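You operate a simulated robot arm through the tools that you are given. There is no shell and no other tool. Be economical: measure what you need, move in short steps, check, and stop when the job is done.

The job below is to be done with a simulated two-armed robot. You get a single attempt, and the scene is never put back.

TASK
Bleed the air line till the MACHINE and BLOW gauges read zero.
Fine: shut the air valve first and open the trap; then close the trap; last, wind the BLOW knob back to zero.

The check looks at the end state, three seconds after you hand in, the way a careful person would. Anything else that was tipped, shoved, dropped, spilled or broken makes it a failure.

THE ROBOT
Two 7-joint arms with fingered hands on one trunk, on a base that drives. Base frame: it is fixed to the floor where the robot stands at the start and does not move with it; the origin is under the middle of the robot, x ahead of it, y to its left, z up. Readings come in mm, degrees, newtons and seconds.
The left shoulder is at the start at [60, 166, 976], the right one opposite. With the tool pointing down near the work surface each hand reaches from about 300 to 840 mm from the robot's upright axis, wherever it stands, measured 20 degrees to its own side. Places, roughly: air panel [500, -200, 800]; air valve [600, 0, 1400]; blow knob [500, -300, 1300]; trap lever [500, -100, 1000]. Payload 5 kg a hand.
The tool frame of a hand sits at the grasp point between the pads (the TCP): z along the fingers, y along the line on which they close. The tips reach 32 mm beyond it. The gripper opens to 160 mm. The gripper's body begins 89 mm behind the TCP. The gripper is a hand of 3 fingers: y runs from the thumb to the fingers, the wrist lies at [0, 0, -267] in the tool frame.
Orientation is that of the tool frame in the base frame, as [roll, pitch, yaw] about the fixed x, y, z axes, in that order (R = Rz(yaw) Ry(pitch) Rx(roll)). With the fingers straight down and closing along the base's y, the tool's x points along the base's -x, its y along +y and its z along -z.

THE INTERFACE
- The arms move only by the tool drive_tool. It takes "left_series", "right_series" or both (then of equal length, played together; a hand with none holds still); each is a list of rows, each a list of 2 entries, a list of its own where there are three numbers: the shift along the base's x, y, z in units of 50 mm (1.0 is 50 mm), then the turn, a rotation vector about the base's x, y, z in units of 8 degrees (1.0 is 8 degrees). In form: [[[x, y, z], [rx, ry, rz]], ...]. A call has 1 to 12 rows; each row shifts and turns the commanded pose from where the row before left it. A call with a number of a shift or a turn outside -1 to 1 is refused whole. Each row takes 0.2 s and may step no farther than 50 mm and 8.6 degrees from the row before; otherwise, the whole call is refused. A pose out of reach is approached as far as the arm can. The call stops where the force on the tool passes 90 N (or 10 N more than at its start, if that is more) or the arm is blocked; 0.2 s more then pass. In this call time passes only in rows, and 0.2 s behind the last. It gives the time, the measured TCP pose, the force on the tool (base axes), the opening and the grip force at its end, in the units of the frame above (readings bear some noise), with the torque about the TCP (base axes, N m) and any sound that the robot's microphone picked up.
- Cameras (640 x 400 px; columns grow to the right, rows downward): "scene" is now at [51.1, -40.5, 1639.7]; the picture's right is [-0.44, -0.90, 0.00], its down [-0.46, 0.23, -0.86] and it looks along [0.77, -0.37, -0.52] (base axes); focal length 282 px, centre (320, 200). "left" rides on the left gripper at [-65, -4, -116] in its tool frame; the picture's right is [0.06, -1.00, 0.00], its down [0.87, 0.05, -0.49] and it looks along [0.49, 0.03, 0.87] (tool axes); focal length 261 px, centre (320, 200). "right" rides on the right gripper at [65, -4, -116] in its tool frame; the picture's right is [0.06, 1.00, 0.00], its down [-0.87, 0.05, -0.49] and it looks along [-0.49, 0.03, 0.87] (tool axes); focal length 261 px, centre (320, 200). There is no depth. A picture from a camera that has moved, and an enlarged one, comes with that camera's place and axes in the base frame and with its lens.
- grab_frame(camera): a new picture of that camera. No time passes.
- raise_lower(by): slides the trunk up (or, below 0, down) by that many mm; the arms and the scene camera ride with it, the base frame stays. It gives what a move gives, with no picture.
- steer(legs): drives the robot by 1 to 6 legs, each [ahead, turn to the left] in mm and degrees, along the robot's own axes; the way and the turn of a leg run together, so that a leg with both is an arc; at most 1500 mm and 180 degrees a leg. The arms and the cameras ride along, it lands a little off, and it stops where it bumps. It gives what a move gives.
- move_fingers(finger1, finger2, thumb_bend, hand): sets how far each is bent, from 0 (flat) to 100 (curled in); at 30 the hand is open as for a grip, at 70 the pads meet at the TCP. One left out holds its place. A second passes; each finger stops where it meets its share of the squeeze, and holds until it gets a number again. It is the only way to open and close the hand. It gives what a move gives, with no picture; readings hold the bend of each and the force on the fingers (four entries, about 0 where the hand has none), thumb and palm.
- pan_tilt(pan, tilt): turns the head with the scene camera to pan (to the left, within 86 degrees either way) and tilt (down, from -29 to 69), counted from straight ahead of the robot. It gives what a move gives.
- close_up(camera, box): a new picture of the part [left, top, right, bottom] of that camera's present view, enlarged. No time passes.
- sign_off(): hands the job in; it is judged then, once.

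Go step by step. Nothing tells you exact positions but the pictures and the camera data: compare them with the known pose of the tool, close in by small moves and look again before you grip or let go. The budget is 120 turns and 88 pictures, counting those below and the enlarged ones. Unless the task says otherwise, let go and move clear before handing in, and close with one line.

The tools are called after "Request:" as a command line: name --argument value ..., lists and objects as JSON in quotes. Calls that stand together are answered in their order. drive_tool: Moves the arms, as the interface text tells. Its arguments: {"type":"object","properties":{"left_series":{"type":"array"},"right_series":{"type":"array"}},"required":[]} The other tools are called the same way: raise_lower (by) slides the trunk up or down; move_fingers (finger1, finger2, thumb_bend, hand) moves the fingers one by one; steer (legs) drives the base; pan_tilt (pan, tilt) turns the head that bears the scene camera; grab_frame (camera) takes a picture; close_up (camera, box) takes an enlarged picture of a part of a camera's view; sign_off () hands the job in.

At the start:

```text
t: 0.0
left_tool_pos: [531.6, 26.8, 999.0]
left_tcp_rot: [179.9, 0.0, -180.0]
left_wrist_force: [0.6, 0.3, -0.3]
left_torque: [-0.02, 0.0, -0.01]
left_gripper_width: 160.1
left_grip_force: 0.0
left_shape: jaw
left_bend: [30.0, 30.0, 30.0]
left_finger forces: [0.0, 0.1, 0.1, 0.1, 0.0, 0.0]
right_tool_pos: [395.9, -355.5, 1149.5]
right_tcp_rot: [180.0, 0.0, 180.0]
right_wrist_force: [-0.3, 0.6, -0.9]
right_torque: [-0.03, -0.01, -0.02]
right_gripper_width: 159.8
right_grip_force: 0.0
right_shape: jaw
right_bend: [30.0, 30.0, 30.0]
right_finger forces: [0.1, 0.0, 0.0, 0.0, 0.0, 0.1]
trunk travel left (down, up): [-525.0, 65.0]
robot x, y, heading: [0.3, -1.9, -0.1]
head pan, tilt: [-25.8, 31.1]
```

scene: 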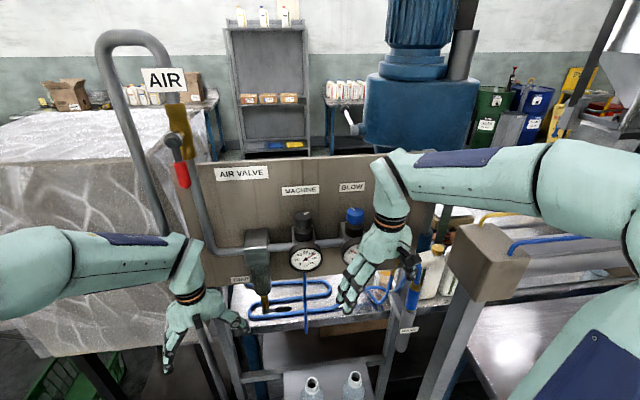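
right: 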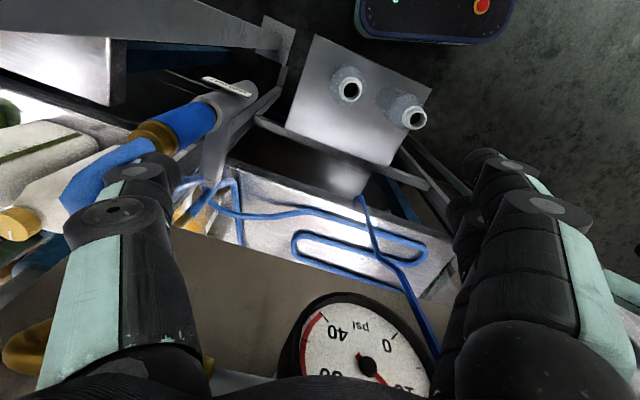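
left: 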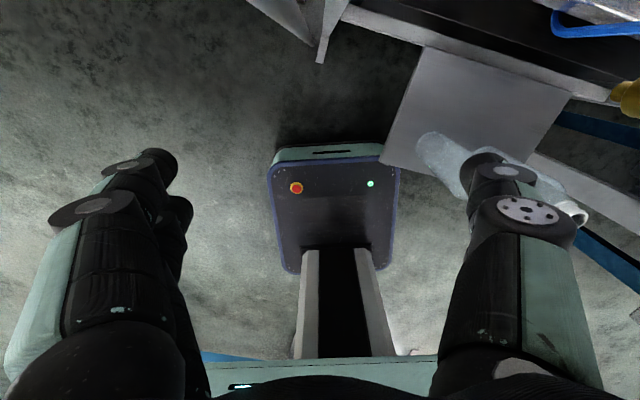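

I see the air panel with the AIR pipe, a red-handled valve at left, two gauges with knobs, and a trap below. I'll enlarge the key parts first.

Request:
close_up --camera "scene" --box '[90, 60, 290, 185]'

Request:
close_up --camera "scene" --box '[220, 170, 440, 330]'

```text
3.20 times, centred on (190, 122) of scene
camera zoom: at [51.1, -40.5, 1639.7], right [-0.44, -0.9, 0.0], down [-0.46, 0.23, -0.86], along [0.77, -0.37, -0.52], focal length 903 px, centre (736, 448)
```

zoom: 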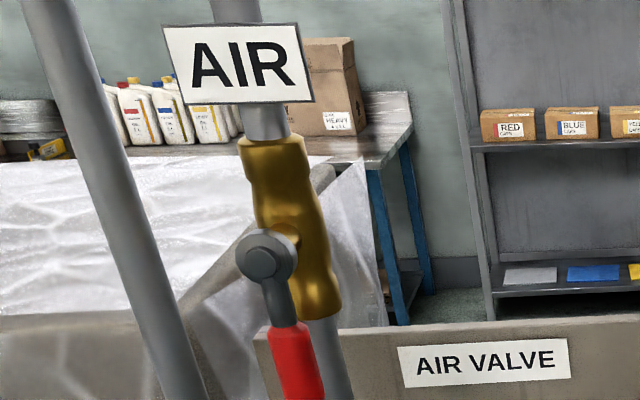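

```text
2.50 times, centred on (330, 250) of scene
camera zoom: at [51.1, -40.5, 1639.7], right [-0.44, -0.9, 0.0], down [-0.46, 0.23, -0.86], along [0.77, -0.37, -0.52], focal length 705 px, centre (295, 75)
```

zoom: 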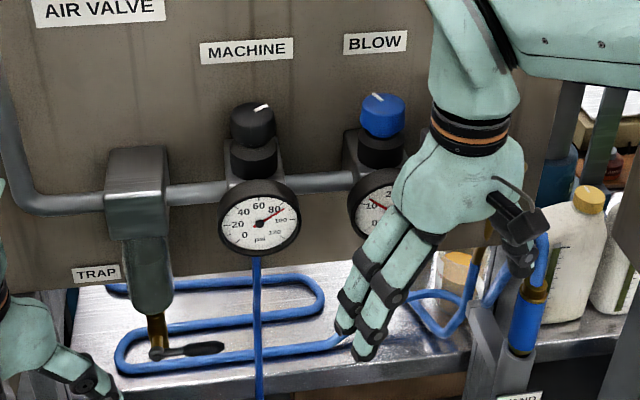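

The valve lever hangs down along the pipe (open), and the trap lever points right. I'll raise the trunk for reach and for parallax to measure depths.

Request:
raise_lower --by 63

Request:
close_up --camera "scene" --box '[90, 80, 290, 205]'

Request:
close_up --camera "scene" --box '[220, 190, 440, 350]'

```text
t: 1.0
left_tool_pos: [531.3, 25.6, 1063.7]
left_tcp_rot: [-179.9, 0.0, 180.0]
left_wrist_force: [0.0, 0.1, 0.2]
left_torque: [0.02, 0.01, -0.03]
left_gripper_width: 159.6
left_grip_force: 0.1
left_shape: jaw
left_bend: [30.0, 30.0, 30.0]
left_finger forces: [0.1, 0.0, 0.0, 0.0, 0.0, 0.0]
right_tool_pos: [395.0, -356.2, 1212.9]
right_tcp_rot: [-180.0, -0.1, -180.0]
right_wrist_force: [0.9, 0.1, 0.1]
right_torque: [-0.02, 0.04, 0.0]
right_gripper_width: 160.0
right_grip_force: 0.0
right_shape: jaw
right_bend: [30.0, 30.0, 30.0]
right_finger forces: [0.0, 0.0, 0.1, 0.0, 0.0, 0.1]
trunk travel left (down, up): [-588.0, 2.0]
robot x, y, heading: [-0.8, -4.8, 0.2]
head pan, tilt: [-25.8, 31.1]
```

```text
3.20 times, centred on (190, 142) of scene
camera zoom: at [51.4, -40.6, 1702.7], right [-0.44, -0.9, 0.0], down [-0.46, 0.23, -0.86], along [0.77, -0.37, -0.52], focal length 903 px, centre (736, 384)
```

zoom: 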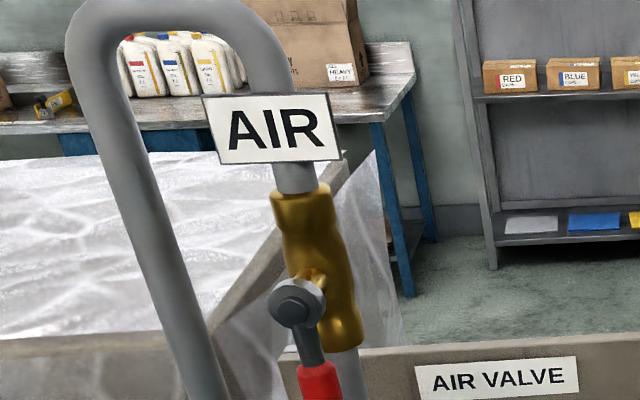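

```text
2.50 times, centred on (330, 270) of scene
camera zoom: at [51.4, -40.6, 1702.7], right [-0.44, -0.9, 0.0], down [-0.46, 0.23, -0.86], along [0.77, -0.37, -0.52], focal length 705 px, centre (295, 25)
```

zoom: 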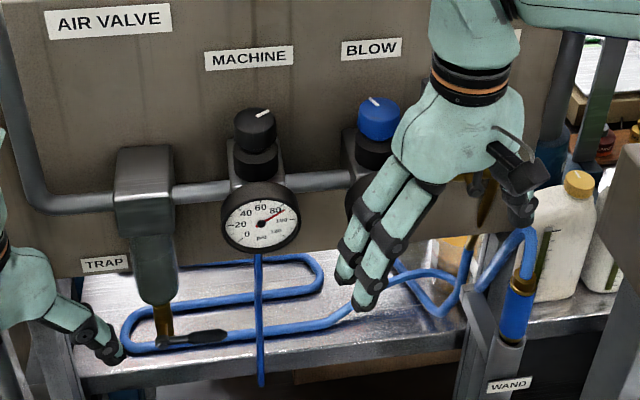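

Estimated: valve pivot near (552, -17, 1487) with handle hanging to z≈1400, and BLOW knob (vertical axis) near (510, -350, 1270). I'll bring the left hand up, pointing forward, well back from the panel.

Request:
drive_tool --left_series '[[[-0.9, 0.1, 0], [0, 0, 0]], [[-0.9, 0.1, 0], [0, 0, 0]], [[-0.9, 0.1, 0.2], [0, 0, 0]], [[0, 0.1, 0.7], [0, -0.8, 0]], [[0, 0.1, 0.7], [0, -1, 0]], [[0, 0, 0.7], [0, -1, 0]], [[0, 0, 0.7], [0, -1, 0]], [[0, 0, 0.7], [0, -1, 0]], [[0, 0, 0.7], [0, -1, 0]], [[0, 0, 0.7], [0, -1, 0]]]'

Request:
grab_frame --camera "left"

```text
t: 3.2
left_tool_pos: [396.6, 53.0, 1319.3]
left_tcp_rot: [-180.0, 54.5, 180.0]
left_wrist_force: [-0.6, -0.9, -0.6]
left_torque: [0.04, 0.0, 0.03]
left_gripper_width: 159.8
left_grip_force: 0.1
left_shape: jaw
left_bend: [30.0, 30.0, 30.0]
left_finger forces: [0.0, 0.1, 0.0, 0.1, 0.0, 0.0]
right_tool_pos: [395.4, -355.7, 1213.0]
right_tcp_rot: [180.0, 0.0, 179.9]
right_wrist_force: [0.1, -0.3, 0.5]
right_torque: [0.0, -0.01, 0.01]
right_gripper_width: 159.7
right_grip_force: 0.0
right_shape: jaw
right_bend: [30.0, 30.0, 30.0]
right_finger forces: [0.0, 0.0, 0.0, 0.1, 0.1, 0.0]
trunk travel left (down, up): [-588.0, 2.0]
robot x, y, heading: [1.1, 0.5, 0.0]
head pan, tilt: [-25.8, 31.1]
```

```text
80 pictures are left
camera left: at [338.5, 48.3, 1440.4], right [-0.04, -1.0, -0.05], down [-0.9, 0.05, -0.42], along [0.42, 0.03, -0.9], focal length 261 px, centre (320, 200)
```

left: 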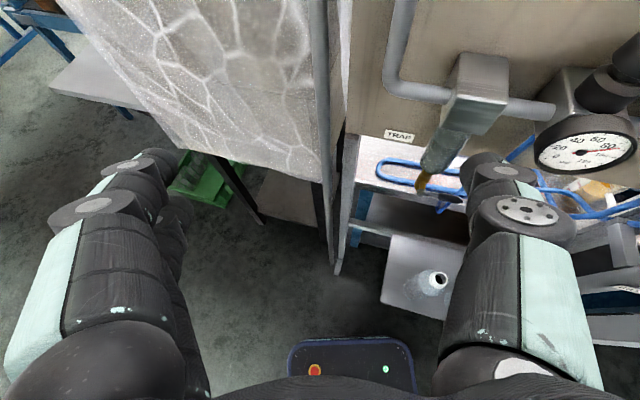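

Clear route so far. I'll continue rotating to horizontal and rise to about z=1420.

Request:
drive_tool --left_series '[[[0, 0.1, 0.5], [0, -0.9, 0]], [[0, 0.1, 0.5], [0, -0.9, 0]], [[0, 0.1, 0.5], [0, -0.9, 0]], [[0, 0.1, 0.5], [0, -0.9, 0]], [[0, 0, 0.2], [0, -0.8, 0]]]'

Request:
grab_frame --camera "left"

Request:
grab_frame --camera "scene"

```text
t: 4.4
left_tool_pos: [409.0, 80.4, 1431.8]
left_tcp_rot: [-179.2, 88.8, -177.1]
left_wrist_force: [-4.0, -2.8, 1.2]
left_torque: [0.01, 0.05, 0.35]
left_gripper_width: 159.9
left_grip_force: 0.0
left_shape: jaw
left_bend: [30.0, 30.0, 30.0]
left_finger forces: [0.0, 0.0, 0.1, 0.1, 0.0, 0.1]
left hand out of reach, approached as far as the arm can: row 5
right_tool_pos: [397.6, -355.3, 1213.2]
right_tcp_rot: [179.9, 0.0, -180.0]
right_wrist_force: [0.7, 0.8, 0.1]
right_torque: [-0.07, 0.07, 0.0]
right_gripper_width: 160.1
right_grip_force: 0.0
right_shape: jaw
right_bend: [30.0, 30.0, 30.0]
right_finger forces: [0.0, 0.1, 0.0, 0.1, 0.0, 0.0]
trunk travel left (down, up): [-588.0, 2.0]
robot x, y, heading: [1.6, -1.9, 0.0]
head pan, tilt: [-25.8, 31.1]
```

```text
79 pictures are left
camera left: at [293.6, 70.8, 1500.3], right [0.04, -1.0, -0.06], down [-0.51, 0.04, -0.86], along [0.86, 0.06, -0.51], focal length 261 px, centre (320, 200)
```

left: 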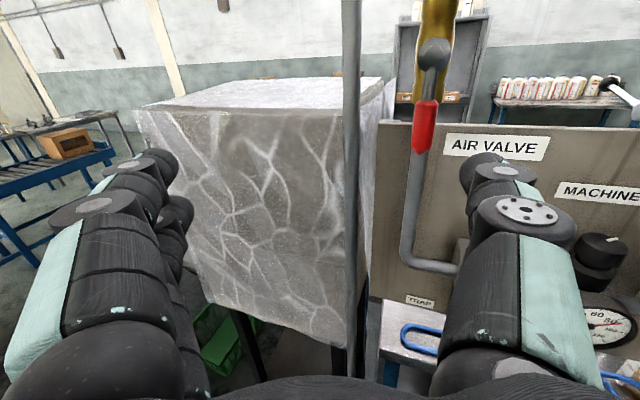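

```text
78 pictures are left
camera scene: at [53.0, -39.7, 1702.7], right [-0.44, -0.9, 0.0], down [-0.47, 0.22, -0.86], along [0.77, -0.37, -0.52], focal length 282 px, centre (320, 200)
```

scene: 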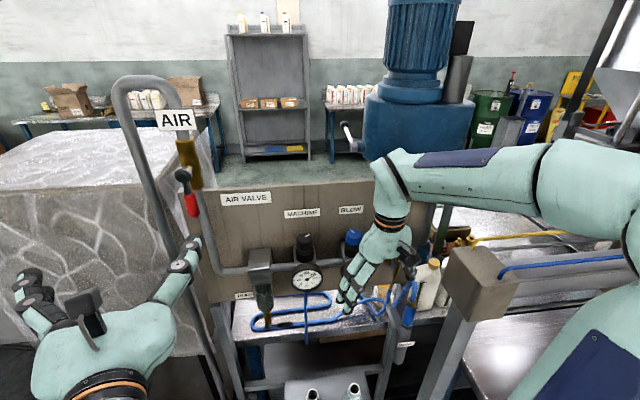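

The left camera confirms the valve: pivot (552, -18, 1488), red end (552, -15, 1400). I'll close the fingers into a pusher, and bring them to the right of the handle, trying clockwise (towards +y) first.

Request:
move_fingers --hand "left" --finger1 70 --finger2 70 --thumb_bend 70

Request:
drive_tool --left_series '[[[0, -0.8, 0], [0, 0, 0]], [[0, -0.8, 0], [0, 0, 0]], [[0, -0.8, -0.1], [0, 0, 0]], [[0.4, -0.4, -0.1], [0, 0, 0]]]'

Request:
grab_frame --camera "left"

```text
t: 5.4
left_tool_pos: [398.5, 67.0, 1435.3]
left_tcp_rot: [178.4, 89.4, 178.3]
left_wrist_force: [1.0, 0.4, -0.3]
left_torque: [0.02, 0.0, 0.02]
left_gripper_width: 12.5
left_grip_force: 0.1
left_shape: fingers
left_bend: [70.0, 70.0, 70.0]
left_finger forces: [0.0, 0.1, 0.0, 0.0, 0.1, 0.0]
right_tool_pos: [394.7, -354.9, 1213.5]
right_tcp_rot: [-179.9, 0.0, -179.9]
right_wrist_force: [-1.2, -0.8, -0.1]
right_torque: [0.01, -0.02, -0.03]
right_gripper_width: 159.8
right_grip_force: 0.1
right_shape: jaw
right_bend: [30.0, 30.0, 30.0]
right_finger forces: [0.0, 0.0, 0.0, 0.0, 0.0, 0.0]
trunk travel left (down, up): [-588.0, 2.0]
robot x, y, heading: [2.9, -1.8, 0.0]
head pan, tilt: [-25.8, 31.1]
```

```text
t: 6.4
left_tool_pos: [393.4, 27.7, 1458.6]
left_tcp_rot: [166.0, 89.6, 165.9]
left_wrist_force: [0.8, 0.4, 0.5]
left_torque: [0.0, 0.03, -0.03]
left_gripper_width: 12.2
left_grip_force: 0.1
left_shape: fingers
left_bend: [70.0, 70.0, 70.0]
left_finger forces: [0.1, 0.0, 0.1, 0.0, 0.0, 0.0]
left hand out of reach, approached as far as the arm can: row 1, 2, 3, 4
right_tool_pos: [395.3, -355.6, 1213.5]
right_tcp_rot: [-179.9, 0.0, -180.0]
right_wrist_force: [0.3, 0.3, -0.3]
right_torque: [0.01, 0.0, -0.01]
right_gripper_width: 159.8
right_grip_force: 0.1
right_shape: jaw
right_bend: [30.0, 30.0, 30.0]
right_finger forces: [0.1, 0.0, 0.0, 0.0, 0.0, 0.0]
trunk travel left (down, up): [-588.0, 2.0]
robot x, y, heading: [-0.4, 1.9, 0.2]
head pan, tilt: [-25.8, 31.1]
```

```text
77 pictures are left
camera left: at [278.6, 23.0, 1526.5], right [0.0, -1.0, -0.06], down [-0.5, 0.06, -0.86], along [0.87, 0.03, -0.5], focal length 261 px, centre (320, 200)
```

left: 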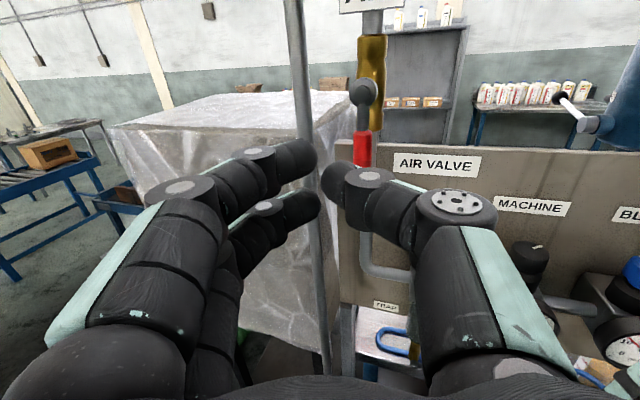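

The arm was too folded at that x to reach sideways; moving forward should free it. I'll step ahead and look at the pose.

Request:
drive_tool --left_series '[[[0.8, 0, 0], [0, 0, 0]], [[0.6, 0, 0], [0, 0, 0]]]'

```text
t: 7.0
left_tool_pos: [455.9, 42.8, 1472.7]
left_tcp_rot: [169.8, 89.5, 169.7]
left_wrist_force: [0.6, 0.7, -0.2]
left_torque: [0.0, -0.01, 0.02]
left_gripper_width: 12.5
left_grip_force: 0.0
left_shape: fingers
left_bend: [70.0, 70.0, 70.0]
left_finger forces: [0.0, 0.1, 0.0, 0.1, 0.1, 0.0]
left hand out of reach, approached as far as the arm can: row 1, 2
right_tool_pos: [395.3, -357.2, 1212.4]
right_tcp_rot: [180.0, 0.0, 179.9]
right_wrist_force: [-0.7, -0.1, -0.4]
right_torque: [0.0, 0.0, -0.04]
right_gripper_width: 159.6
right_grip_force: 0.0
right_shape: jaw
right_bend: [30.0, 30.0, 30.0]
right_finger forces: [0.0, 0.0, 0.0, 0.0, 0.0, 0.1]
trunk travel left (down, up): [-588.0, 2.0]
robot x, y, heading: [-2.0, -2.2, -0.2]
head pan, tilt: [-25.8, 31.1]
```

Still limited by the wrist; the arm comes from below and left, so I'll let the fingers point a bit up and to the right, which is more natural, and lower slightly.

Request:
drive_tool --left_series '[[[0, 0, -0.2], [0, -0.7, -0.7]], [[0, 0, -0.2], [0, -0.7, -0.7]], [[0, 0, -0.2], [0, -0.7, -0.7]]]'

Request:
grab_frame --camera "scene"

```text
t: 7.8
left_tool_pos: [446.7, 52.1, 1507.4]
left_tcp_rot: [10.1, 75.1, -7.0]
left_wrist_force: [-0.1, 1.5, 0.0]
left_torque: [0.03, 0.0, -0.01]
left_gripper_width: 12.6
left_grip_force: 0.1
left_shape: fingers
left_bend: [70.0, 70.0, 70.0]
left_finger forces: [0.1, 0.1, 0.0, 0.1, 0.0, 0.0]
left hand out of reach, approached as far as the arm can: row 1, 2, 3
right_tool_pos: [394.9, -353.6, 1214.6]
right_tcp_rot: [-179.9, 0.0, -180.0]
right_wrist_force: [0.2, 0.9, -0.2]
right_torque: [-0.09, -0.05, 0.01]
right_gripper_width: 160.0
right_grip_force: 0.0
right_shape: jaw
right_bend: [30.0, 30.0, 30.0]
right_finger forces: [0.0, 0.0, 0.0, 0.1, 0.0, 0.1]
trunk travel left (down, up): [-588.0, 2.0]
robot x, y, heading: [0.9, -1.8, -0.1]
head pan, tilt: [-25.8, 31.1]
```

```text
76 pictures are left
camera scene: at [49.9, -37.4, 1702.9], right [-0.44, -0.9, 0.0], down [-0.46, 0.22, -0.86], along [0.77, -0.37, -0.52], focal length 282 px, centre (320, 200)
```

scene: 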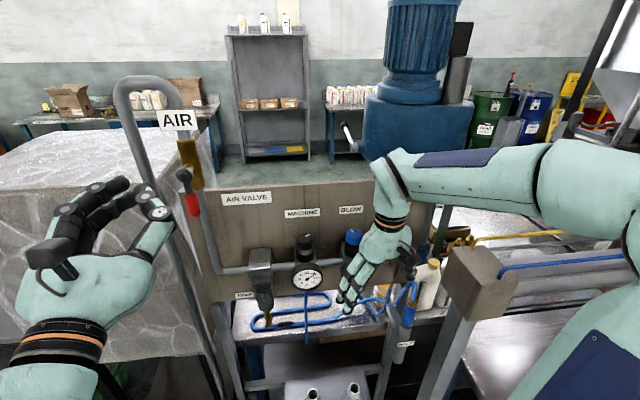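

The arm is too folded here; backing the base off about 150 mm should give the forward-pointing hand more workable geometry.

Request:
steer --legs '[[-150, 0]]'

Request:
drive_tool --left_series '[[[0.5, -0.2, -0.5], [0, 0.7, 0.7]], [[0.5, -0.2, -0.5], [0, 0.7, 0.7]], [[0.5, -0.2, -0.5], [0, 0.7, 0.7]]]'

```text
t: 9.2
left_tool_pos: [293.3, 50.1, 1506.1]
left_tcp_rot: [10.5, 75.3, -6.5]
left_wrist_force: [-1.7, 0.6, 0.7]
left_torque: [-0.03, -0.01, 0.01]
left_gripper_width: 12.3
left_grip_force: 0.0
left_shape: fingers
left_bend: [70.0, 70.0, 70.0]
left_finger forces: [0.0, 0.1, 0.0, 0.1, 0.1, 0.0]
right_tool_pos: [241.3, -355.4, 1213.6]
right_tcp_rot: [179.9, 0.1, -180.0]
right_wrist_force: [-0.5, 0.5, 0.4]
right_torque: [-0.02, -0.02, 0.01]
right_gripper_width: 160.0
right_grip_force: 0.0
right_shape: jaw
right_bend: [30.0, 30.0, 30.0]
right_finger forces: [0.0, 0.0, 0.0, 0.0, 0.0, 0.0]
trunk travel left (down, up): [-588.0, 2.0]
robot x, y, heading: [-156.1, 0.2, 0.0]
head pan, tilt: [-25.8, 31.1]
```

```text
t: 10.0
left_tool_pos: [349.2, 64.9, 1461.2]
left_tcp_rot: [171.0, 87.8, 170.9]
left_wrist_force: [0.0, -0.3, -0.8]
left_torque: [0.0, 0.02, 0.03]
left_gripper_width: 12.5
left_grip_force: 0.0
left_shape: fingers
left_bend: [70.0, 70.0, 70.0]
left_finger forces: [0.0, 0.1, 0.0, 0.0, 0.1, 0.1]
left hand out of reach, approached as far as the arm can: row 2, 3
right_tool_pos: [242.2, -357.5, 1212.4]
right_tcp_rot: [179.9, 0.0, 180.0]
right_wrist_force: [-0.3, -0.1, -0.5]
right_torque: [0.01, -0.02, -0.02]
right_gripper_width: 160.0
right_grip_force: 0.1
right_shape: jaw
right_bend: [30.0, 30.0, 30.0]
right_finger forces: [0.0, 0.1, 0.0, 0.1, 0.0, 0.0]
trunk travel left (down, up): [-588.0, 2.0]
robot x, y, heading: [-153.1, 1.5, 0.3]
head pan, tilt: [-25.8, 31.1]
```

Now I'll extend forward to check the arm frees up, staying left of the handle.

Request:
drive_tool --left_series '[[[0.8, 0, 0], [0, 0.3, 0]], [[0.8, 0, 0], [0, 0.3, 0]], [[0.8, 0, 0], [0, 0.3, 0]]]'

Request:
grab_frame --camera "left"

```text
t: 10.8
left_tool_pos: [448.8, 97.7, 1474.4]
left_tcp_rot: [178.9, 80.7, 178.8]
left_wrist_force: [-0.3, -0.6, -1.0]
left_torque: [-0.01, -0.01, -0.01]
left_gripper_width: 12.6
left_grip_force: 0.0
left_shape: fingers
left_bend: [70.0, 70.0, 70.0]
left_finger forces: [0.0, 0.1, 0.0, 0.1, 0.1, 0.1]
left hand out of reach, approached as far as the arm can: row 1, 2, 3
right_tool_pos: [242.5, -356.3, 1213.4]
right_tcp_rot: [-179.9, 0.0, -179.9]
right_wrist_force: [-0.7, 0.4, -0.5]
right_torque: [0.01, 0.02, 0.01]
right_gripper_width: 160.0
right_grip_force: 0.0
right_shape: jaw
right_bend: [30.0, 30.0, 30.0]
right_finger forces: [0.0, 0.1, 0.0, 0.0, 0.0, 0.1]
trunk travel left (down, up): [-588.0, 2.0]
robot x, y, heading: [-154.1, -0.1, 0.1]
head pan, tilt: [-25.8, 31.1]
```

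```text
75 pictures are left
camera left: at [345.0, 94.3, 1558.8], right [-0.01, -1.0, -0.06], down [-0.63, 0.06, -0.78], along [0.78, 0.03, -0.63], focal length 261 px, centre (320, 200)
```

left: 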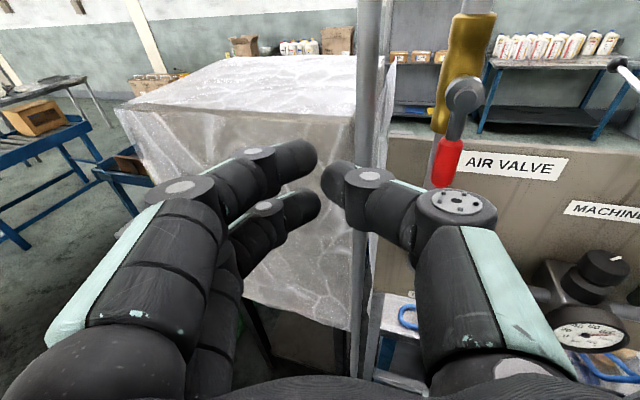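

Still pulling left and up, so I'll pitch the fingers somewhat downward (as in the pose that worked) and see whether the arm tracks.

Request:
drive_tool --left_series '[[[0, 0, 0], [0, 1, 0]], [[0, 0, 0], [0, 1, 0]], [[0, 0, 0], [0, 1, 0]]]'

```text
t: 11.6
left_tool_pos: [451.1, 99.5, 1474.1]
left_tcp_rot: [179.3, 56.9, 179.2]
left_wrist_force: [0.1, -1.1, -0.9]
left_torque: [0.01, -0.03, 0.05]
left_gripper_width: 12.5
left_grip_force: 0.1
left_shape: fingers
left_bend: [70.0, 70.0, 70.0]
left_finger forces: [0.0, 0.0, 0.1, 0.0, 0.1, 0.1]
right_tool_pos: [243.2, -355.6, 1213.8]
right_tcp_rot: [-179.9, 0.0, -179.9]
right_wrist_force: [0.1, 0.3, 0.0]
right_torque: [-0.02, 0.01, -0.02]
right_gripper_width: 160.3
right_grip_force: 0.0
right_shape: jaw
right_bend: [30.0, 30.0, 30.0]
right_finger forces: [0.0, 0.0, 0.1, 0.0, 0.1, 0.0]
trunk travel left (down, up): [-588.0, 2.0]
robot x, y, heading: [-152.0, 3.3, -0.1]
head pan, tilt: [-25.8, 31.1]
```

It tracks now at pitch 57°. Next I'll cross to the right side of the handle, staying in front of it.

Request:
drive_tool --left_series '[[[0, -0.85, -0.15], [0, 0, 0]], [[0, -0.85, -0.15], [0, 0, 0]], [[0, -0.85, -0.15], [0, 0, 0]], [[0, -0.85, -0.15], [0, 0, 0]]]'

Request:
grab_frame --camera "left"

```text
t: 12.6
left_tool_pos: [449.6, -71.1, 1443.4]
left_tcp_rot: [179.7, 56.7, 179.5]
left_wrist_force: [0.6, 0.0, 0.2]
left_torque: [0.01, 0.02, 0.0]
left_gripper_width: 12.2
left_grip_force: 0.0
left_shape: fingers
left_bend: [70.0, 70.0, 70.0]
left_finger forces: [0.0, 0.0, 0.1, 0.0, 0.1, 0.0]
right_tool_pos: [242.1, -357.1, 1212.3]
right_tcp_rot: [179.8, -0.1, 179.9]
right_wrist_force: [0.1, 0.1, 0.1]
right_torque: [0.04, 0.0, -0.01]
right_gripper_width: 159.9
right_grip_force: 0.0
right_shape: jaw
right_bend: [30.0, 30.0, 30.0]
right_finger forces: [0.0, 0.0, 0.0, 0.1, 0.1, 0.0]
trunk travel left (down, up): [-588.0, 2.0]
robot x, y, heading: [-151.3, -5.3, 0.0]
head pan, tilt: [-25.8, 31.1]
```

```text
74 pictures are left
camera left: at [388.0, -76.3, 1563.4], right [-0.04, -1.0, -0.06], down [-0.89, 0.06, -0.46], along [0.46, 0.03, -0.89], focal length 261 px, centre (320, 200)
```

left: 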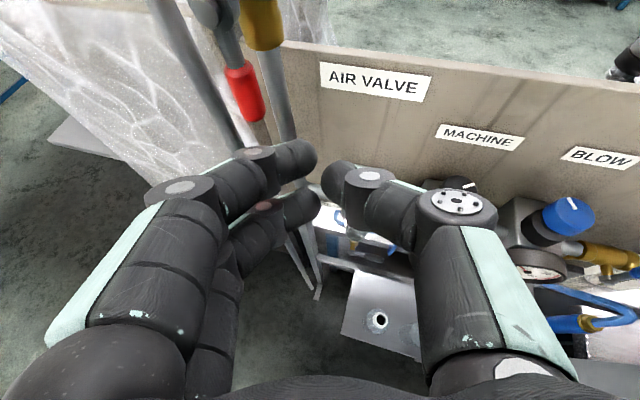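

Good tracking. The red handle is ahead-left of the fingertips; I'll advance so the fingertips sit just right of the handle near its lower end.

Request:
drive_tool --left_series '[[[0.85, 0, -0.1], [0, 0, 0]], [[0.85, 0, -0.1], [0, 0, 0]]]'

Request:
grab_frame --camera "left"

Request:
grab_frame --camera "scene"

```text
t: 13.2
left_tool_pos: [535.2, -68.4, 1434.1]
left_tcp_rot: [179.9, 56.7, 179.8]
left_wrist_force: [0.3, -0.4, 1.8]
left_torque: [0.02, 0.02, -0.02]
left_gripper_width: 12.6
left_grip_force: 0.1
left_shape: fingers
left_bend: [70.0, 70.0, 70.0]
left_finger forces: [0.0, 0.1, 0.0, 0.0, 0.1, 0.0]
right_tool_pos: [243.5, -354.7, 1212.7]
right_tcp_rot: [179.9, 0.0, -180.0]
right_wrist_force: [-0.1, 0.6, 0.3]
right_torque: [-0.01, 0.04, 0.0]
right_gripper_width: 160.0
right_grip_force: 0.3
right_shape: jaw
right_bend: [30.0, 30.0, 30.0]
right_finger forces: [0.0, 0.0, 0.1, 0.0, 0.0, 0.0]
trunk travel left (down, up): [-588.0, 2.0]
robot x, y, heading: [-153.4, 0.5, 0.1]
head pan, tilt: [-25.8, 31.1]
```

```text
73 pictures are left
camera left: at [474.5, -74.4, 1554.1], right [-0.04, -1.0, -0.05], down [-0.89, 0.06, -0.46], along [0.46, 0.03, -0.89], focal length 261 px, centre (320, 200)
```

left: 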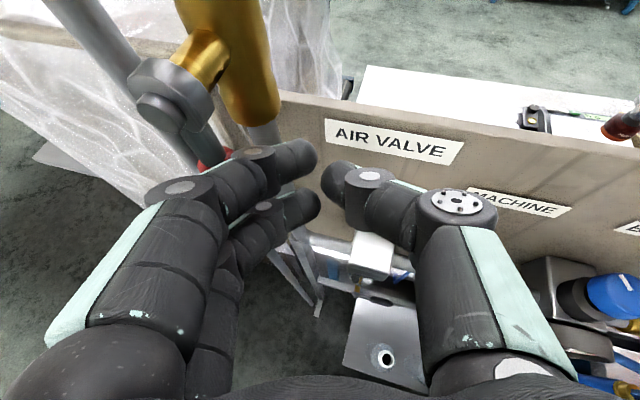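

```text
72 pictures are left
camera scene: at [-101.4, -40.0, 1702.7], right [-0.43, -0.9, 0.0], down [-0.47, 0.22, -0.86], along [0.77, -0.37, -0.52], focal length 282 px, centre (320, 200)
```

scene: 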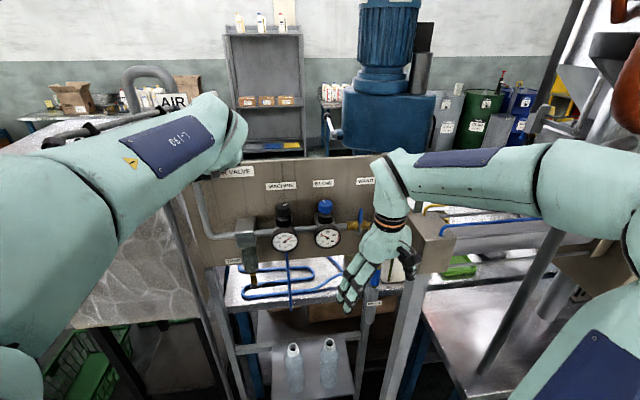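

The fingertips are right of the handle at its depth. I'll push gently towards +y and check force.

Request:
drive_tool --left_series '[[[0, 0.5, -0.1], [0, 0, 0]], [[0, 0.4, 0], [0, 0, 0]]]'

Request:
grab_frame --camera "left"

```text
t: 13.8
left_tool_pos: [526.6, -33.0, 1432.0]
left_tcp_rot: [179.8, 56.9, 179.2]
left_wrist_force: [-28.2, -21.6, 3.5]
left_torque: [0.2, -0.28, -0.15]
left_gripper_width: 4.0
left_grip_force: 22.5
left_shape: fingers
left_bend: [73.0, 71.0, 69.0]
left_finger forces: [42.4, 2.4, 0.0, 0.0, 0.0, 0.1]
right_tool_pos: [237.8, -358.2, 1214.1]
right_tcp_rot: [179.9, 0.3, -179.9]
right_wrist_force: [0.0, -0.5, 0.6]
right_torque: [-0.04, 0.01, 0.02]
right_gripper_width: 159.9
right_grip_force: 0.0
right_shape: jaw
right_bend: [30.0, 30.0, 30.0]
right_finger forces: [0.0, 0.0, 0.0, 0.0, 0.0, 0.1]
trunk travel left (down, up): [-588.0, 2.0]
robot x, y, heading: [-151.9, 2.1, -0.2]
head pan, tilt: [-25.8, 31.1]
```

```text
71 pictures are left
camera left: at [464.6, -36.7, 1551.9], right [-0.04, -1.0, -0.05], down [-0.89, 0.06, -0.46], along [0.46, 0.03, -0.89], focal length 261 px, centre (320, 200)
```

left: 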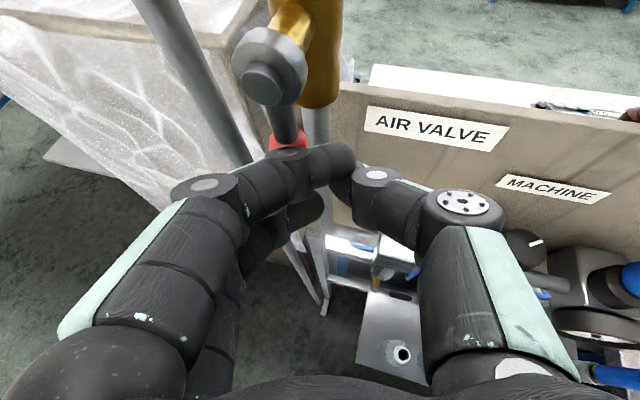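

Contact made (about 35 N), lever not yet moved. I'll push a little farther to see whether this is the stop.

Request:
drive_tool --left_series '[[[0.1, 0.3, 0], [0, 0, 0]], [[0.1, 0.3, 0], [0, 0, 0]]]'

Request:
grab_frame --camera "left"

```text
t: 14.4
left_tool_pos: [530.8, -12.6, 1431.7]
left_tcp_rot: [179.5, 57.0, 178.3]
left_wrist_force: [-59.9, -32.6, -1.4]
left_torque: [0.29, 0.12, -0.92]
left_gripper_width: 8.3
left_grip_force: 46.3
left_shape: fingers
left_bend: [73.0, 73.0, 68.0]
left_finger forces: [81.0, 11.7, 0.0, 0.1, 0.0, 0.0]
right_tool_pos: [235.7, -360.0, 1214.0]
right_tcp_rot: [179.7, 0.4, 180.0]
right_wrist_force: [-0.2, -0.2, 0.7]
right_torque: [0.0, -0.02, 0.0]
right_gripper_width: 159.8
right_grip_force: 0.0
right_shape: jaw
right_bend: [30.0, 30.0, 30.0]
right_finger forces: [0.0, 0.0, 0.0, 0.1, 0.0, 0.0]
trunk travel left (down, up): [-588.0, 2.0]
robot x, y, heading: [-153.7, -0.0, -0.5]
head pan, tilt: [-25.8, 31.1]
```

```text
70 pictures are left
camera left: at [467.9, -17.1, 1551.0], right [-0.06, -1.0, -0.06], down [-0.88, 0.08, -0.46], along [0.46, 0.03, -0.89], focal length 261 px, centre (320, 200)
```

left: 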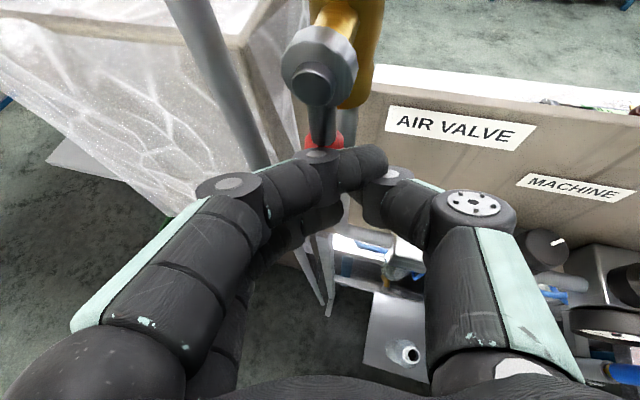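

The sloped knuckle just pressed on the front of the handle. I'll back off, open partly, and straddle the handle between thumb and fingers instead.

Request:
drive_tool --left_series '[[[-0.7, -0.2, 0], [0, 0, 0]], [[-0.9, 0, 0.1], [0, 0, 0]], [[-0.4, 0, 0.1], [0, 0, 0]]]'

Request:
move_fingers --hand "left" --finger1 50 --finger2 50 --thumb_bend 50

Request:
grab_frame --camera "left"

```text
t: 15.2
left_tool_pos: [444.3, -0.8, 1438.7]
left_tcp_rot: [179.8, 56.7, 179.8]
left_wrist_force: [0.6, 0.5, -0.3]
left_torque: [-0.04, -0.02, 0.01]
left_gripper_width: 12.1
left_grip_force: 0.1
left_shape: fingers
left_bend: [70.0, 70.0, 70.0]
left_finger forces: [0.0, 0.1, 0.0, 0.0, 0.0, 0.1]
right_tool_pos: [243.7, -355.1, 1211.9]
right_tcp_rot: [-179.9, -0.1, 180.0]
right_wrist_force: [0.5, 0.3, 0.1]
right_torque: [-0.03, 0.0, 0.01]
right_gripper_width: 159.8
right_grip_force: 0.1
right_shape: jaw
right_bend: [30.0, 30.0, 30.0]
right_finger forces: [0.0, 0.0, 0.0, 0.0, 0.0, 0.1]
trunk travel left (down, up): [-588.0, 2.0]
robot x, y, heading: [-154.0, -3.0, 0.2]
head pan, tilt: [-25.8, 31.1]
```

```text
t: 16.2
left_tool_pos: [443.9, -3.3, 1439.7]
left_tcp_rot: [179.7, 56.8, 179.8]
left_wrist_force: [-0.6, 0.0, -0.1]
left_torque: [-0.04, 0.03, 0.02]
left_gripper_width: 86.5
left_grip_force: 0.0
left_shape: fingers
left_bend: [50.0, 50.0, 50.0]
left_finger forces: [0.0, 0.0, 0.0, 0.1, 0.0, 0.0]
right_tool_pos: [242.8, -355.4, 1213.2]
right_tcp_rot: [180.0, 0.0, -179.9]
right_wrist_force: [-0.5, -0.1, -0.2]
right_torque: [-0.04, 0.01, 0.01]
right_gripper_width: 159.8
right_grip_force: 0.0
right_shape: jaw
right_bend: [30.0, 30.0, 30.0]
right_finger forces: [0.1, 0.1, 0.1, 0.1, 0.0, 0.1]
trunk travel left (down, up): [-588.0, 2.0]
robot x, y, heading: [-154.0, 0.1, 0.0]
head pan, tilt: [-25.8, 31.1]
```

```text
69 pictures are left
camera left: at [382.2, -8.7, 1559.2], right [-0.04, -1.0, -0.05], down [-0.89, 0.06, -0.46], along [0.46, 0.03, -0.89], focal length 261 px, centre (320, 200)
```

left: 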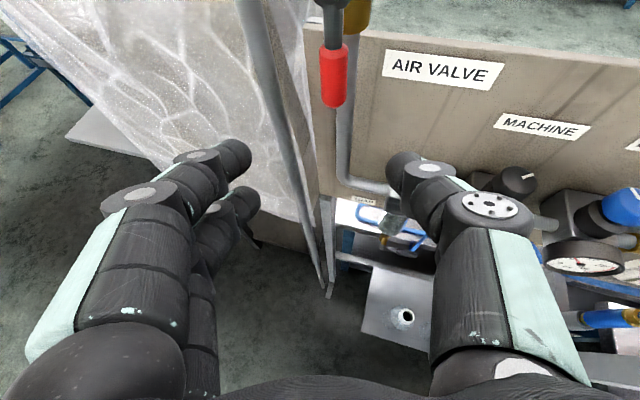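

The handle is centered between thumb and fingers. I'll advance so it lies between the pads, then close lightly.

Request:
drive_tool --left_series '[[[0.7, -0.1, -0.1], [0, 0, 0]], [[0.7, -0.1, -0.1], [0, 0, 0]], [[0.7, -0.1, -0.1], [0, 0, 0]]]'

Request:
move_fingers --hand "left" --finger1 65 --finger2 65 --thumb_bend 65

Request:
grab_frame --camera "left"

```text
t: 17.0
left_tool_pos: [552.6, -21.8, 1421.9]
left_tcp_rot: [179.7, 56.7, 179.6]
left_wrist_force: [0.7, -0.1, -0.1]
left_torque: [0.03, 0.02, 0.05]
left_gripper_width: 86.7
left_grip_force: 0.1
left_shape: fingers
left_bend: [50.0, 50.0, 50.0]
left_finger forces: [0.0, 0.1, 0.0, 0.0, 0.1, 0.1]
right_tool_pos: [243.3, -356.3, 1210.9]
right_tcp_rot: [179.9, -0.2, -179.9]
right_wrist_force: [1.0, -0.8, -1.3]
right_torque: [-0.02, 0.02, 0.01]
right_gripper_width: 159.9
right_grip_force: 0.0
right_shape: jaw
right_bend: [30.0, 30.0, 30.0]
right_finger forces: [0.0, 0.1, 0.1, 0.0, 0.0, 0.1]
trunk travel left (down, up): [-588.0, 2.0]
robot x, y, heading: [-154.5, -1.6, 0.1]
head pan, tilt: [-25.8, 31.1]
```

```text
t: 18.0
left_tool_pos: [548.9, -19.4, 1423.8]
left_tcp_rot: [179.6, 56.9, 179.7]
left_wrist_force: [-0.2, 0.2, -0.4]
left_torque: [0.01, -0.01, 0.0]
left_gripper_width: 29.1
left_grip_force: 0.3
left_shape: fingers
left_bend: [65.0, 65.0, 65.0]
left_finger forces: [0.0, 0.2, 0.1, 0.1, 0.0, 0.0]
right_tool_pos: [242.5, -355.8, 1213.0]
right_tcp_rot: [-180.0, 0.0, -180.0]
right_wrist_force: [-0.1, 0.3, 0.1]
right_torque: [0.01, 0.0, 0.01]
right_gripper_width: 160.0
right_grip_force: 0.0
right_shape: jaw
right_bend: [30.0, 30.0, 30.0]
right_finger forces: [0.1, 0.0, 0.0, 0.1, 0.0, 0.1]
trunk travel left (down, up): [-588.0, 2.0]
robot x, y, heading: [-153.0, 0.9, 0.3]
head pan, tilt: [-25.8, 31.1]
```

```text
68 pictures are left
camera left: at [487.8, -24.8, 1543.2], right [-0.04, -1.0, -0.05], down [-0.89, 0.06, -0.46], along [0.46, 0.03, -0.89], focal length 261 px, centre (320, 200)
```

left: 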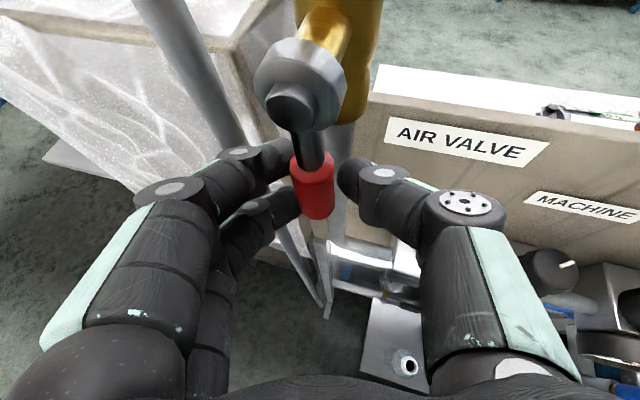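

The handle sits between the pads. I'll test-pushing towards -y with a matching roll.

Request:
drive_tool --left_series '[[[0, -0.25, 0], [-0.7, 0, 0]], [[0, -0.25, 0.05], [-0.7, 0, 0]]]'

Request:
grab_frame --camera "left"

```text
t: 18.6
left_tool_pos: [549.1, -45.2, 1425.8]
left_tcp_rot: [-160.2, 55.3, -163.7]
left_wrist_force: [-0.1, 1.1, -1.2]
left_torque: [0.05, 0.03, -0.02]
left_gripper_width: 29.4
left_grip_force: 1.2
left_shape: fingers
left_bend: [65.0, 64.0, 65.0]
left_finger forces: [0.0, 1.6, 0.0, 0.1, 0.1, 0.0]
right_tool_pos: [242.1, -354.8, 1213.2]
right_tcp_rot: [-180.0, 0.0, -179.9]
right_wrist_force: [-0.1, 0.2, -0.7]
right_torque: [0.01, -0.01, -0.01]
right_gripper_width: 160.0
right_grip_force: 0.1
right_shape: jaw
right_bend: [30.0, 30.0, 30.0]
right_finger forces: [0.0, 0.0, 0.1, 0.0, 0.1, 0.2]
trunk travel left (down, up): [-588.0, 2.0]
robot x, y, heading: [-155.2, 2.0, -0.1]
head pan, tilt: [-25.8, 31.1]
```

```text
67 pictures are left
camera left: at [487.7, -27.2, 1544.7], right [-0.04, -0.99, 0.14], down [-0.89, -0.03, -0.46], along [0.46, -0.14, -0.88], focal length 261 px, centre (320, 200)
```

left: 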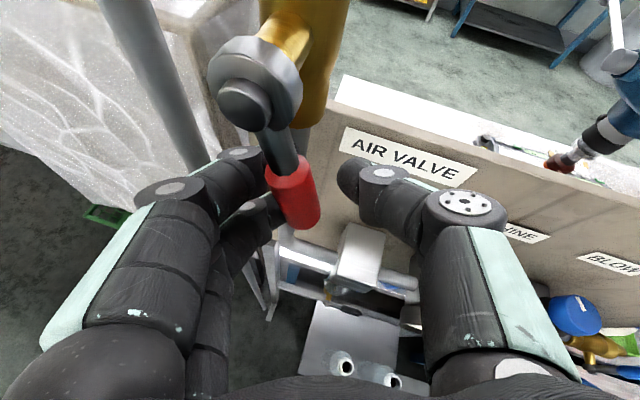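

The lever swings freely towards -y. I'll continue along the arc with matching roll.

Request:
drive_tool --left_series '[[[0, -0.138, 0.076], [-0.87, 0, 0]], [[0, -0.13, 0.092], [-0.87, 0, 0]], [[0, -0.118, 0.106], [-0.87, 0, 0]], [[0, -0.102, 0.122], [-0.87, 0, 0]], [[0, -0.088, 0.132], [-0.87, 0, 0]]]'

Request:
grab_frame --camera "left"

```text
t: 19.8
left_tool_pos: [551.2, -73.9, 1451.9]
left_tcp_rot: [-117.8, 35.7, -132.4]
left_wrist_force: [-0.2, 1.2, -2.2]
left_torque: [0.06, 0.02, 0.0]
left_gripper_width: 29.1
left_grip_force: 1.3
left_shape: fingers
left_bend: [65.0, 64.0, 65.0]
left_finger forces: [0.0, 1.9, 0.0, 0.0, 0.0, 0.0]
right_tool_pos: [242.6, -355.3, 1213.1]
right_tcp_rot: [-180.0, 0.0, 180.0]
right_wrist_force: [0.2, 0.2, -0.2]
right_torque: [-0.04, 0.0, 0.02]
right_gripper_width: 159.8
right_grip_force: 0.0
right_shape: jaw
right_bend: [30.0, 30.0, 30.0]
right_finger forces: [0.0, 0.1, 0.1, 0.0, 0.0, 0.0]
trunk travel left (down, up): [-588.0, 2.0]
robot x, y, heading: [-156.6, -1.2, 0.2]
head pan, tilt: [-25.8, 31.1]
```

```text
66 pictures are left
camera left: at [488.2, 7.5, 1539.0], right [-0.04, -0.73, 0.68], down [-0.89, -0.29, -0.36], along [0.46, -0.62, -0.64], focal length 261 px, centre (320, 200)
```

left: 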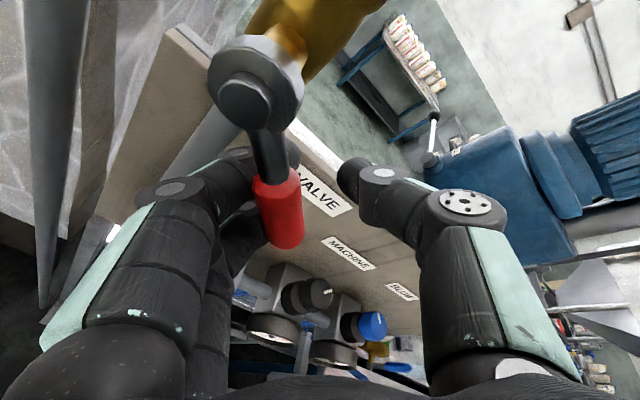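

Lever near 55°. Continuing to a full quarter turn.

Request:
drive_tool --left_series '[[[0, -0.07, 0.142], [-0.87, 0, 0]], [[0, -0.054, 0.15], [-0.87, 0, 0]], [[0, -0.034, 0.154], [-0.87, 0, 0]], [[0, -0.016, 0.158], [-0.87, 0, 0]], [[0, 0, 0.158], [-0.4, 0, 0]], [[0, 0, 0.15], [0, 0, 0]]]'

Request:
grab_frame --camera "left"

Request:
grab_frame --camera "scene"

```text
t: 21.2
left_tool_pos: [549.2, -84.7, 1498.2]
left_tcp_rot: [-97.2, 10.9, -124.0]
left_wrist_force: [1.0, 0.8, -2.2]
left_torque: [-0.02, -0.04, 0.0]
left_gripper_width: 30.4
left_grip_force: 0.8
left_shape: fingers
left_bend: [64.0, 64.0, 65.0]
left_finger forces: [1.7, 0.8, 0.1, 0.0, 0.1, 0.0]
right_tool_pos: [242.4, -356.8, 1212.8]
right_tcp_rot: [180.0, 0.0, -180.0]
right_wrist_force: [-0.1, 0.2, -0.5]
right_torque: [0.01, -0.03, 0.02]
right_gripper_width: 160.1
right_grip_force: 0.0
right_shape: jaw
right_bend: [30.0, 30.0, 30.0]
right_finger forces: [0.0, 0.0, 0.1, 0.0, 0.1, 0.0]
trunk travel left (down, up): [-588.0, 2.0]
robot x, y, heading: [-154.1, -0.4, 0.1]
head pan, tilt: [-25.8, 31.1]
```

```text
65 pictures are left
camera left: at [486.9, 29.0, 1530.5], right [-0.04, -0.28, 0.96], down [-0.89, -0.43, -0.16], along [0.46, -0.86, -0.23], focal length 261 px, centre (320, 200)
```

left: 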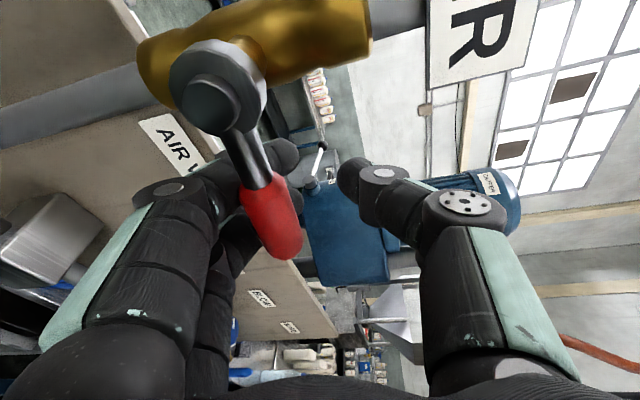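

```text
64 pictures are left
camera scene: at [-102.2, -41.4, 1702.7], right [-0.44, -0.9, 0.0], down [-0.47, 0.23, -0.86], along [0.77, -0.37, -0.52], focal length 282 px, centre (320, 200)
```

scene: 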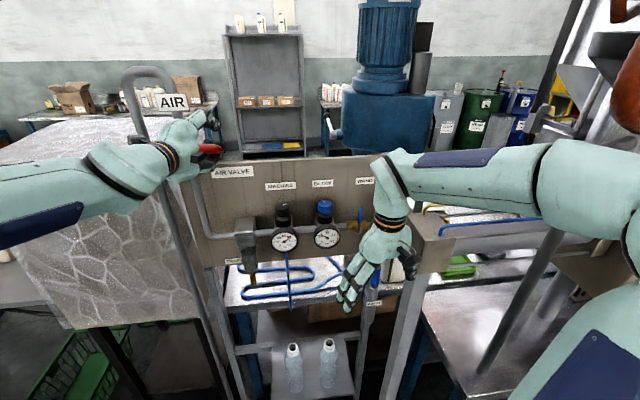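

The lever is about 80–85° round. I'll push up a little more until it meets its stop.

Request:
drive_tool --left_series '[[[0, 0, 0.15], [0, 0, 0]], [[0, 0, 0.15], [0, 0, 0]]]'

Request:
grab_frame --camera "left"

Request:
close_up --camera "scene" --box '[120, 70, 380, 260]'

```text
t: 21.8
left_tool_pos: [549.3, -85.8, 1509.5]
left_tcp_rot: [-97.5, 11.0, -124.3]
left_wrist_force: [-1.7, -2.3, -16.9]
left_torque: [-0.47, -0.01, 0.08]
left_gripper_width: 38.0
left_grip_force: 7.6
left_shape: fingers
left_bend: [63.0, 64.0, 65.0]
left_finger forces: [10.5, 4.5, 0.1, 0.0, 0.1, 0.0]
right_tool_pos: [241.7, -356.1, 1212.3]
right_tcp_rot: [180.0, 0.0, -179.9]
right_wrist_force: [-0.1, 0.2, 0.1]
right_torque: [0.0, 0.0, -0.01]
right_gripper_width: 160.0
right_grip_force: 0.1
right_shape: jaw
right_bend: [30.0, 30.0, 30.0]
right_finger forces: [0.0, 0.1, 0.0, 0.0, 0.1, 0.0]
trunk travel left (down, up): [-588.0, 2.0]
robot x, y, heading: [-151.9, -3.2, 0.3]
head pan, tilt: [-25.8, 31.1]
```

```text
63 pictures are left
camera left: at [487.8, 27.8, 1542.7], right [-0.03, -0.28, 0.96], down [-0.89, -0.43, -0.15], along [0.46, -0.86, -0.23], focal length 261 px, centre (320, 200)
```

left: 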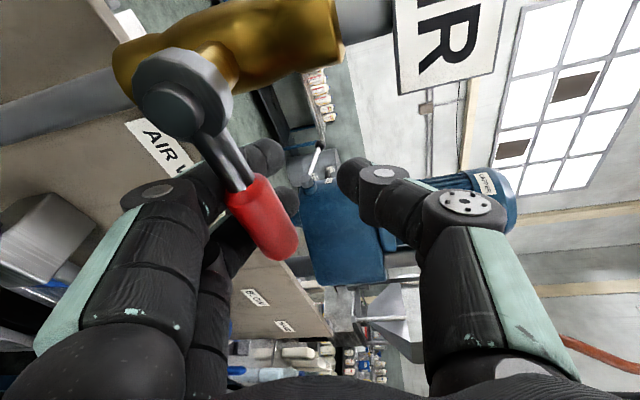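

```text
2.11 times, centred on (250, 165) of scene
camera zoom: at [-101.5, -41.2, 1702.4], right [-0.44, -0.9, 0.0], down [-0.47, 0.23, -0.86], along [0.77, -0.37, -0.52], focal length 594 px, centre (467, 274)
```

zoom: 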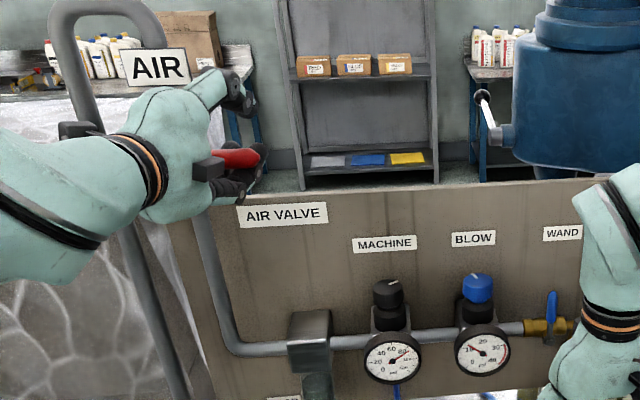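

The valve hit its stop, lever horizontal (shut). I'll release and back straight out along the fingers.

Request:
drive_tool --left_series '[[[0, 0, -0.2], [0, 0, 0]]]'

Request:
move_fingers --hand "left" --finger1 50 --finger2 50 --thumb_bend 50

Request:
drive_tool --left_series '[[[-0.75, 0.5, 0], [0, 0, 0]], [[-0.75, 0.5, 0], [0, 0, 0]], [[-0.75, 0.5, 0], [0, 0, 0]]]'

Request:
close_up --camera "scene" --box '[120, 70, 380, 260]'

```text
t: 22.2
left_tool_pos: [549.9, -84.2, 1504.2]
left_tcp_rot: [-97.0, 11.1, -123.8]
left_wrist_force: [-0.1, -0.6, -2.9]
left_torque: [-0.09, -0.04, -0.03]
left_gripper_width: 32.4
left_grip_force: 1.6
left_shape: fingers
left_bend: [63.0, 65.0, 65.0]
left_finger forces: [2.9, 0.2, 0.0, 0.0, 0.0, 0.0]
right_tool_pos: [243.2, -355.9, 1211.9]
right_tcp_rot: [-180.0, 0.0, -179.9]
right_wrist_force: [-0.2, -0.6, -0.2]
right_torque: [0.01, 0.04, 0.01]
right_gripper_width: 159.8
right_grip_force: 0.1
right_shape: jaw
right_bend: [30.0, 30.0, 30.0]
right_finger forces: [0.0, 0.0, 0.0, 0.0, 0.0, 0.0]
trunk travel left (down, up): [-588.0, 2.0]
robot x, y, heading: [-155.1, -0.8, 0.0]
head pan, tilt: [-25.8, 31.1]
```

```text
t: 23.2
left_tool_pos: [548.6, -85.6, 1503.6]
left_tcp_rot: [-97.2, 11.0, -123.9]
left_wrist_force: [0.4, -0.1, -0.2]
left_torque: [0.01, 0.0, 0.03]
left_gripper_width: 86.5
left_grip_force: 0.1
left_shape: fingers
left_bend: [50.0, 50.0, 50.0]
left_finger forces: [0.0, 0.1, 0.0, 0.0, 0.0, 0.1]
right_tool_pos: [242.5, -353.7, 1212.6]
right_tcp_rot: [180.0, -0.1, -179.8]
right_wrist_force: [0.6, -0.8, 0.6]
right_torque: [-0.03, 0.01, 0.0]
right_gripper_width: 160.0
right_grip_force: 0.1
right_shape: jaw
right_bend: [30.0, 30.0, 30.0]
right_finger forces: [0.1, 0.0, 0.1, 0.0, 0.0, 0.0]
trunk travel left (down, up): [-588.0, 2.0]
robot x, y, heading: [-150.0, -0.3, 0.0]
head pan, tilt: [-25.8, 31.1]
```

```text
t: 24.0
left_tool_pos: [434.8, -7.5, 1504.5]
left_tcp_rot: [-97.0, 11.0, -124.0]
left_wrist_force: [-0.3, 0.3, -0.1]
left_torque: [0.0, -0.02, 0.02]
left_gripper_width: 86.7
left_grip_force: 0.1
left_shape: fingers
left_bend: [50.0, 50.0, 50.0]
left_finger forces: [0.1, 0.0, 0.0, 0.0, 0.1, 0.0]
right_tool_pos: [240.4, -354.6, 1213.7]
right_tcp_rot: [-179.9, 0.1, 179.9]
right_wrist_force: [0.0, 0.6, -0.3]
right_torque: [0.01, -0.02, -0.01]
right_gripper_width: 159.9
right_grip_force: 0.1
right_shape: jaw
right_bend: [30.0, 30.0, 30.0]
right_finger forces: [0.0, 0.0, 0.0, 0.1, 0.0, 0.0]
trunk travel left (down, up): [-588.0, 2.0]
robot x, y, heading: [-150.2, 0.4, 0.1]
head pan, tilt: [-25.8, 31.1]
```

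```text
2.11 times, centred on (250, 165) of scene
camera zoom: at [-104.7, -39.2, 1702.9], right [-0.43, -0.9, 0.0], down [-0.46, 0.22, -0.86], along [0.77, -0.37, -0.51], focal length 594 px, centre (467, 274)
```

zoom: 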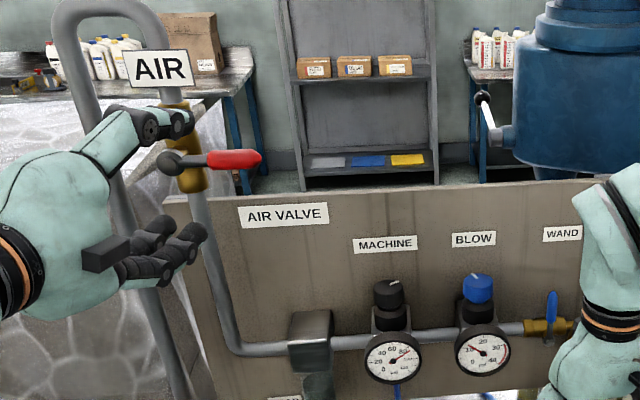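

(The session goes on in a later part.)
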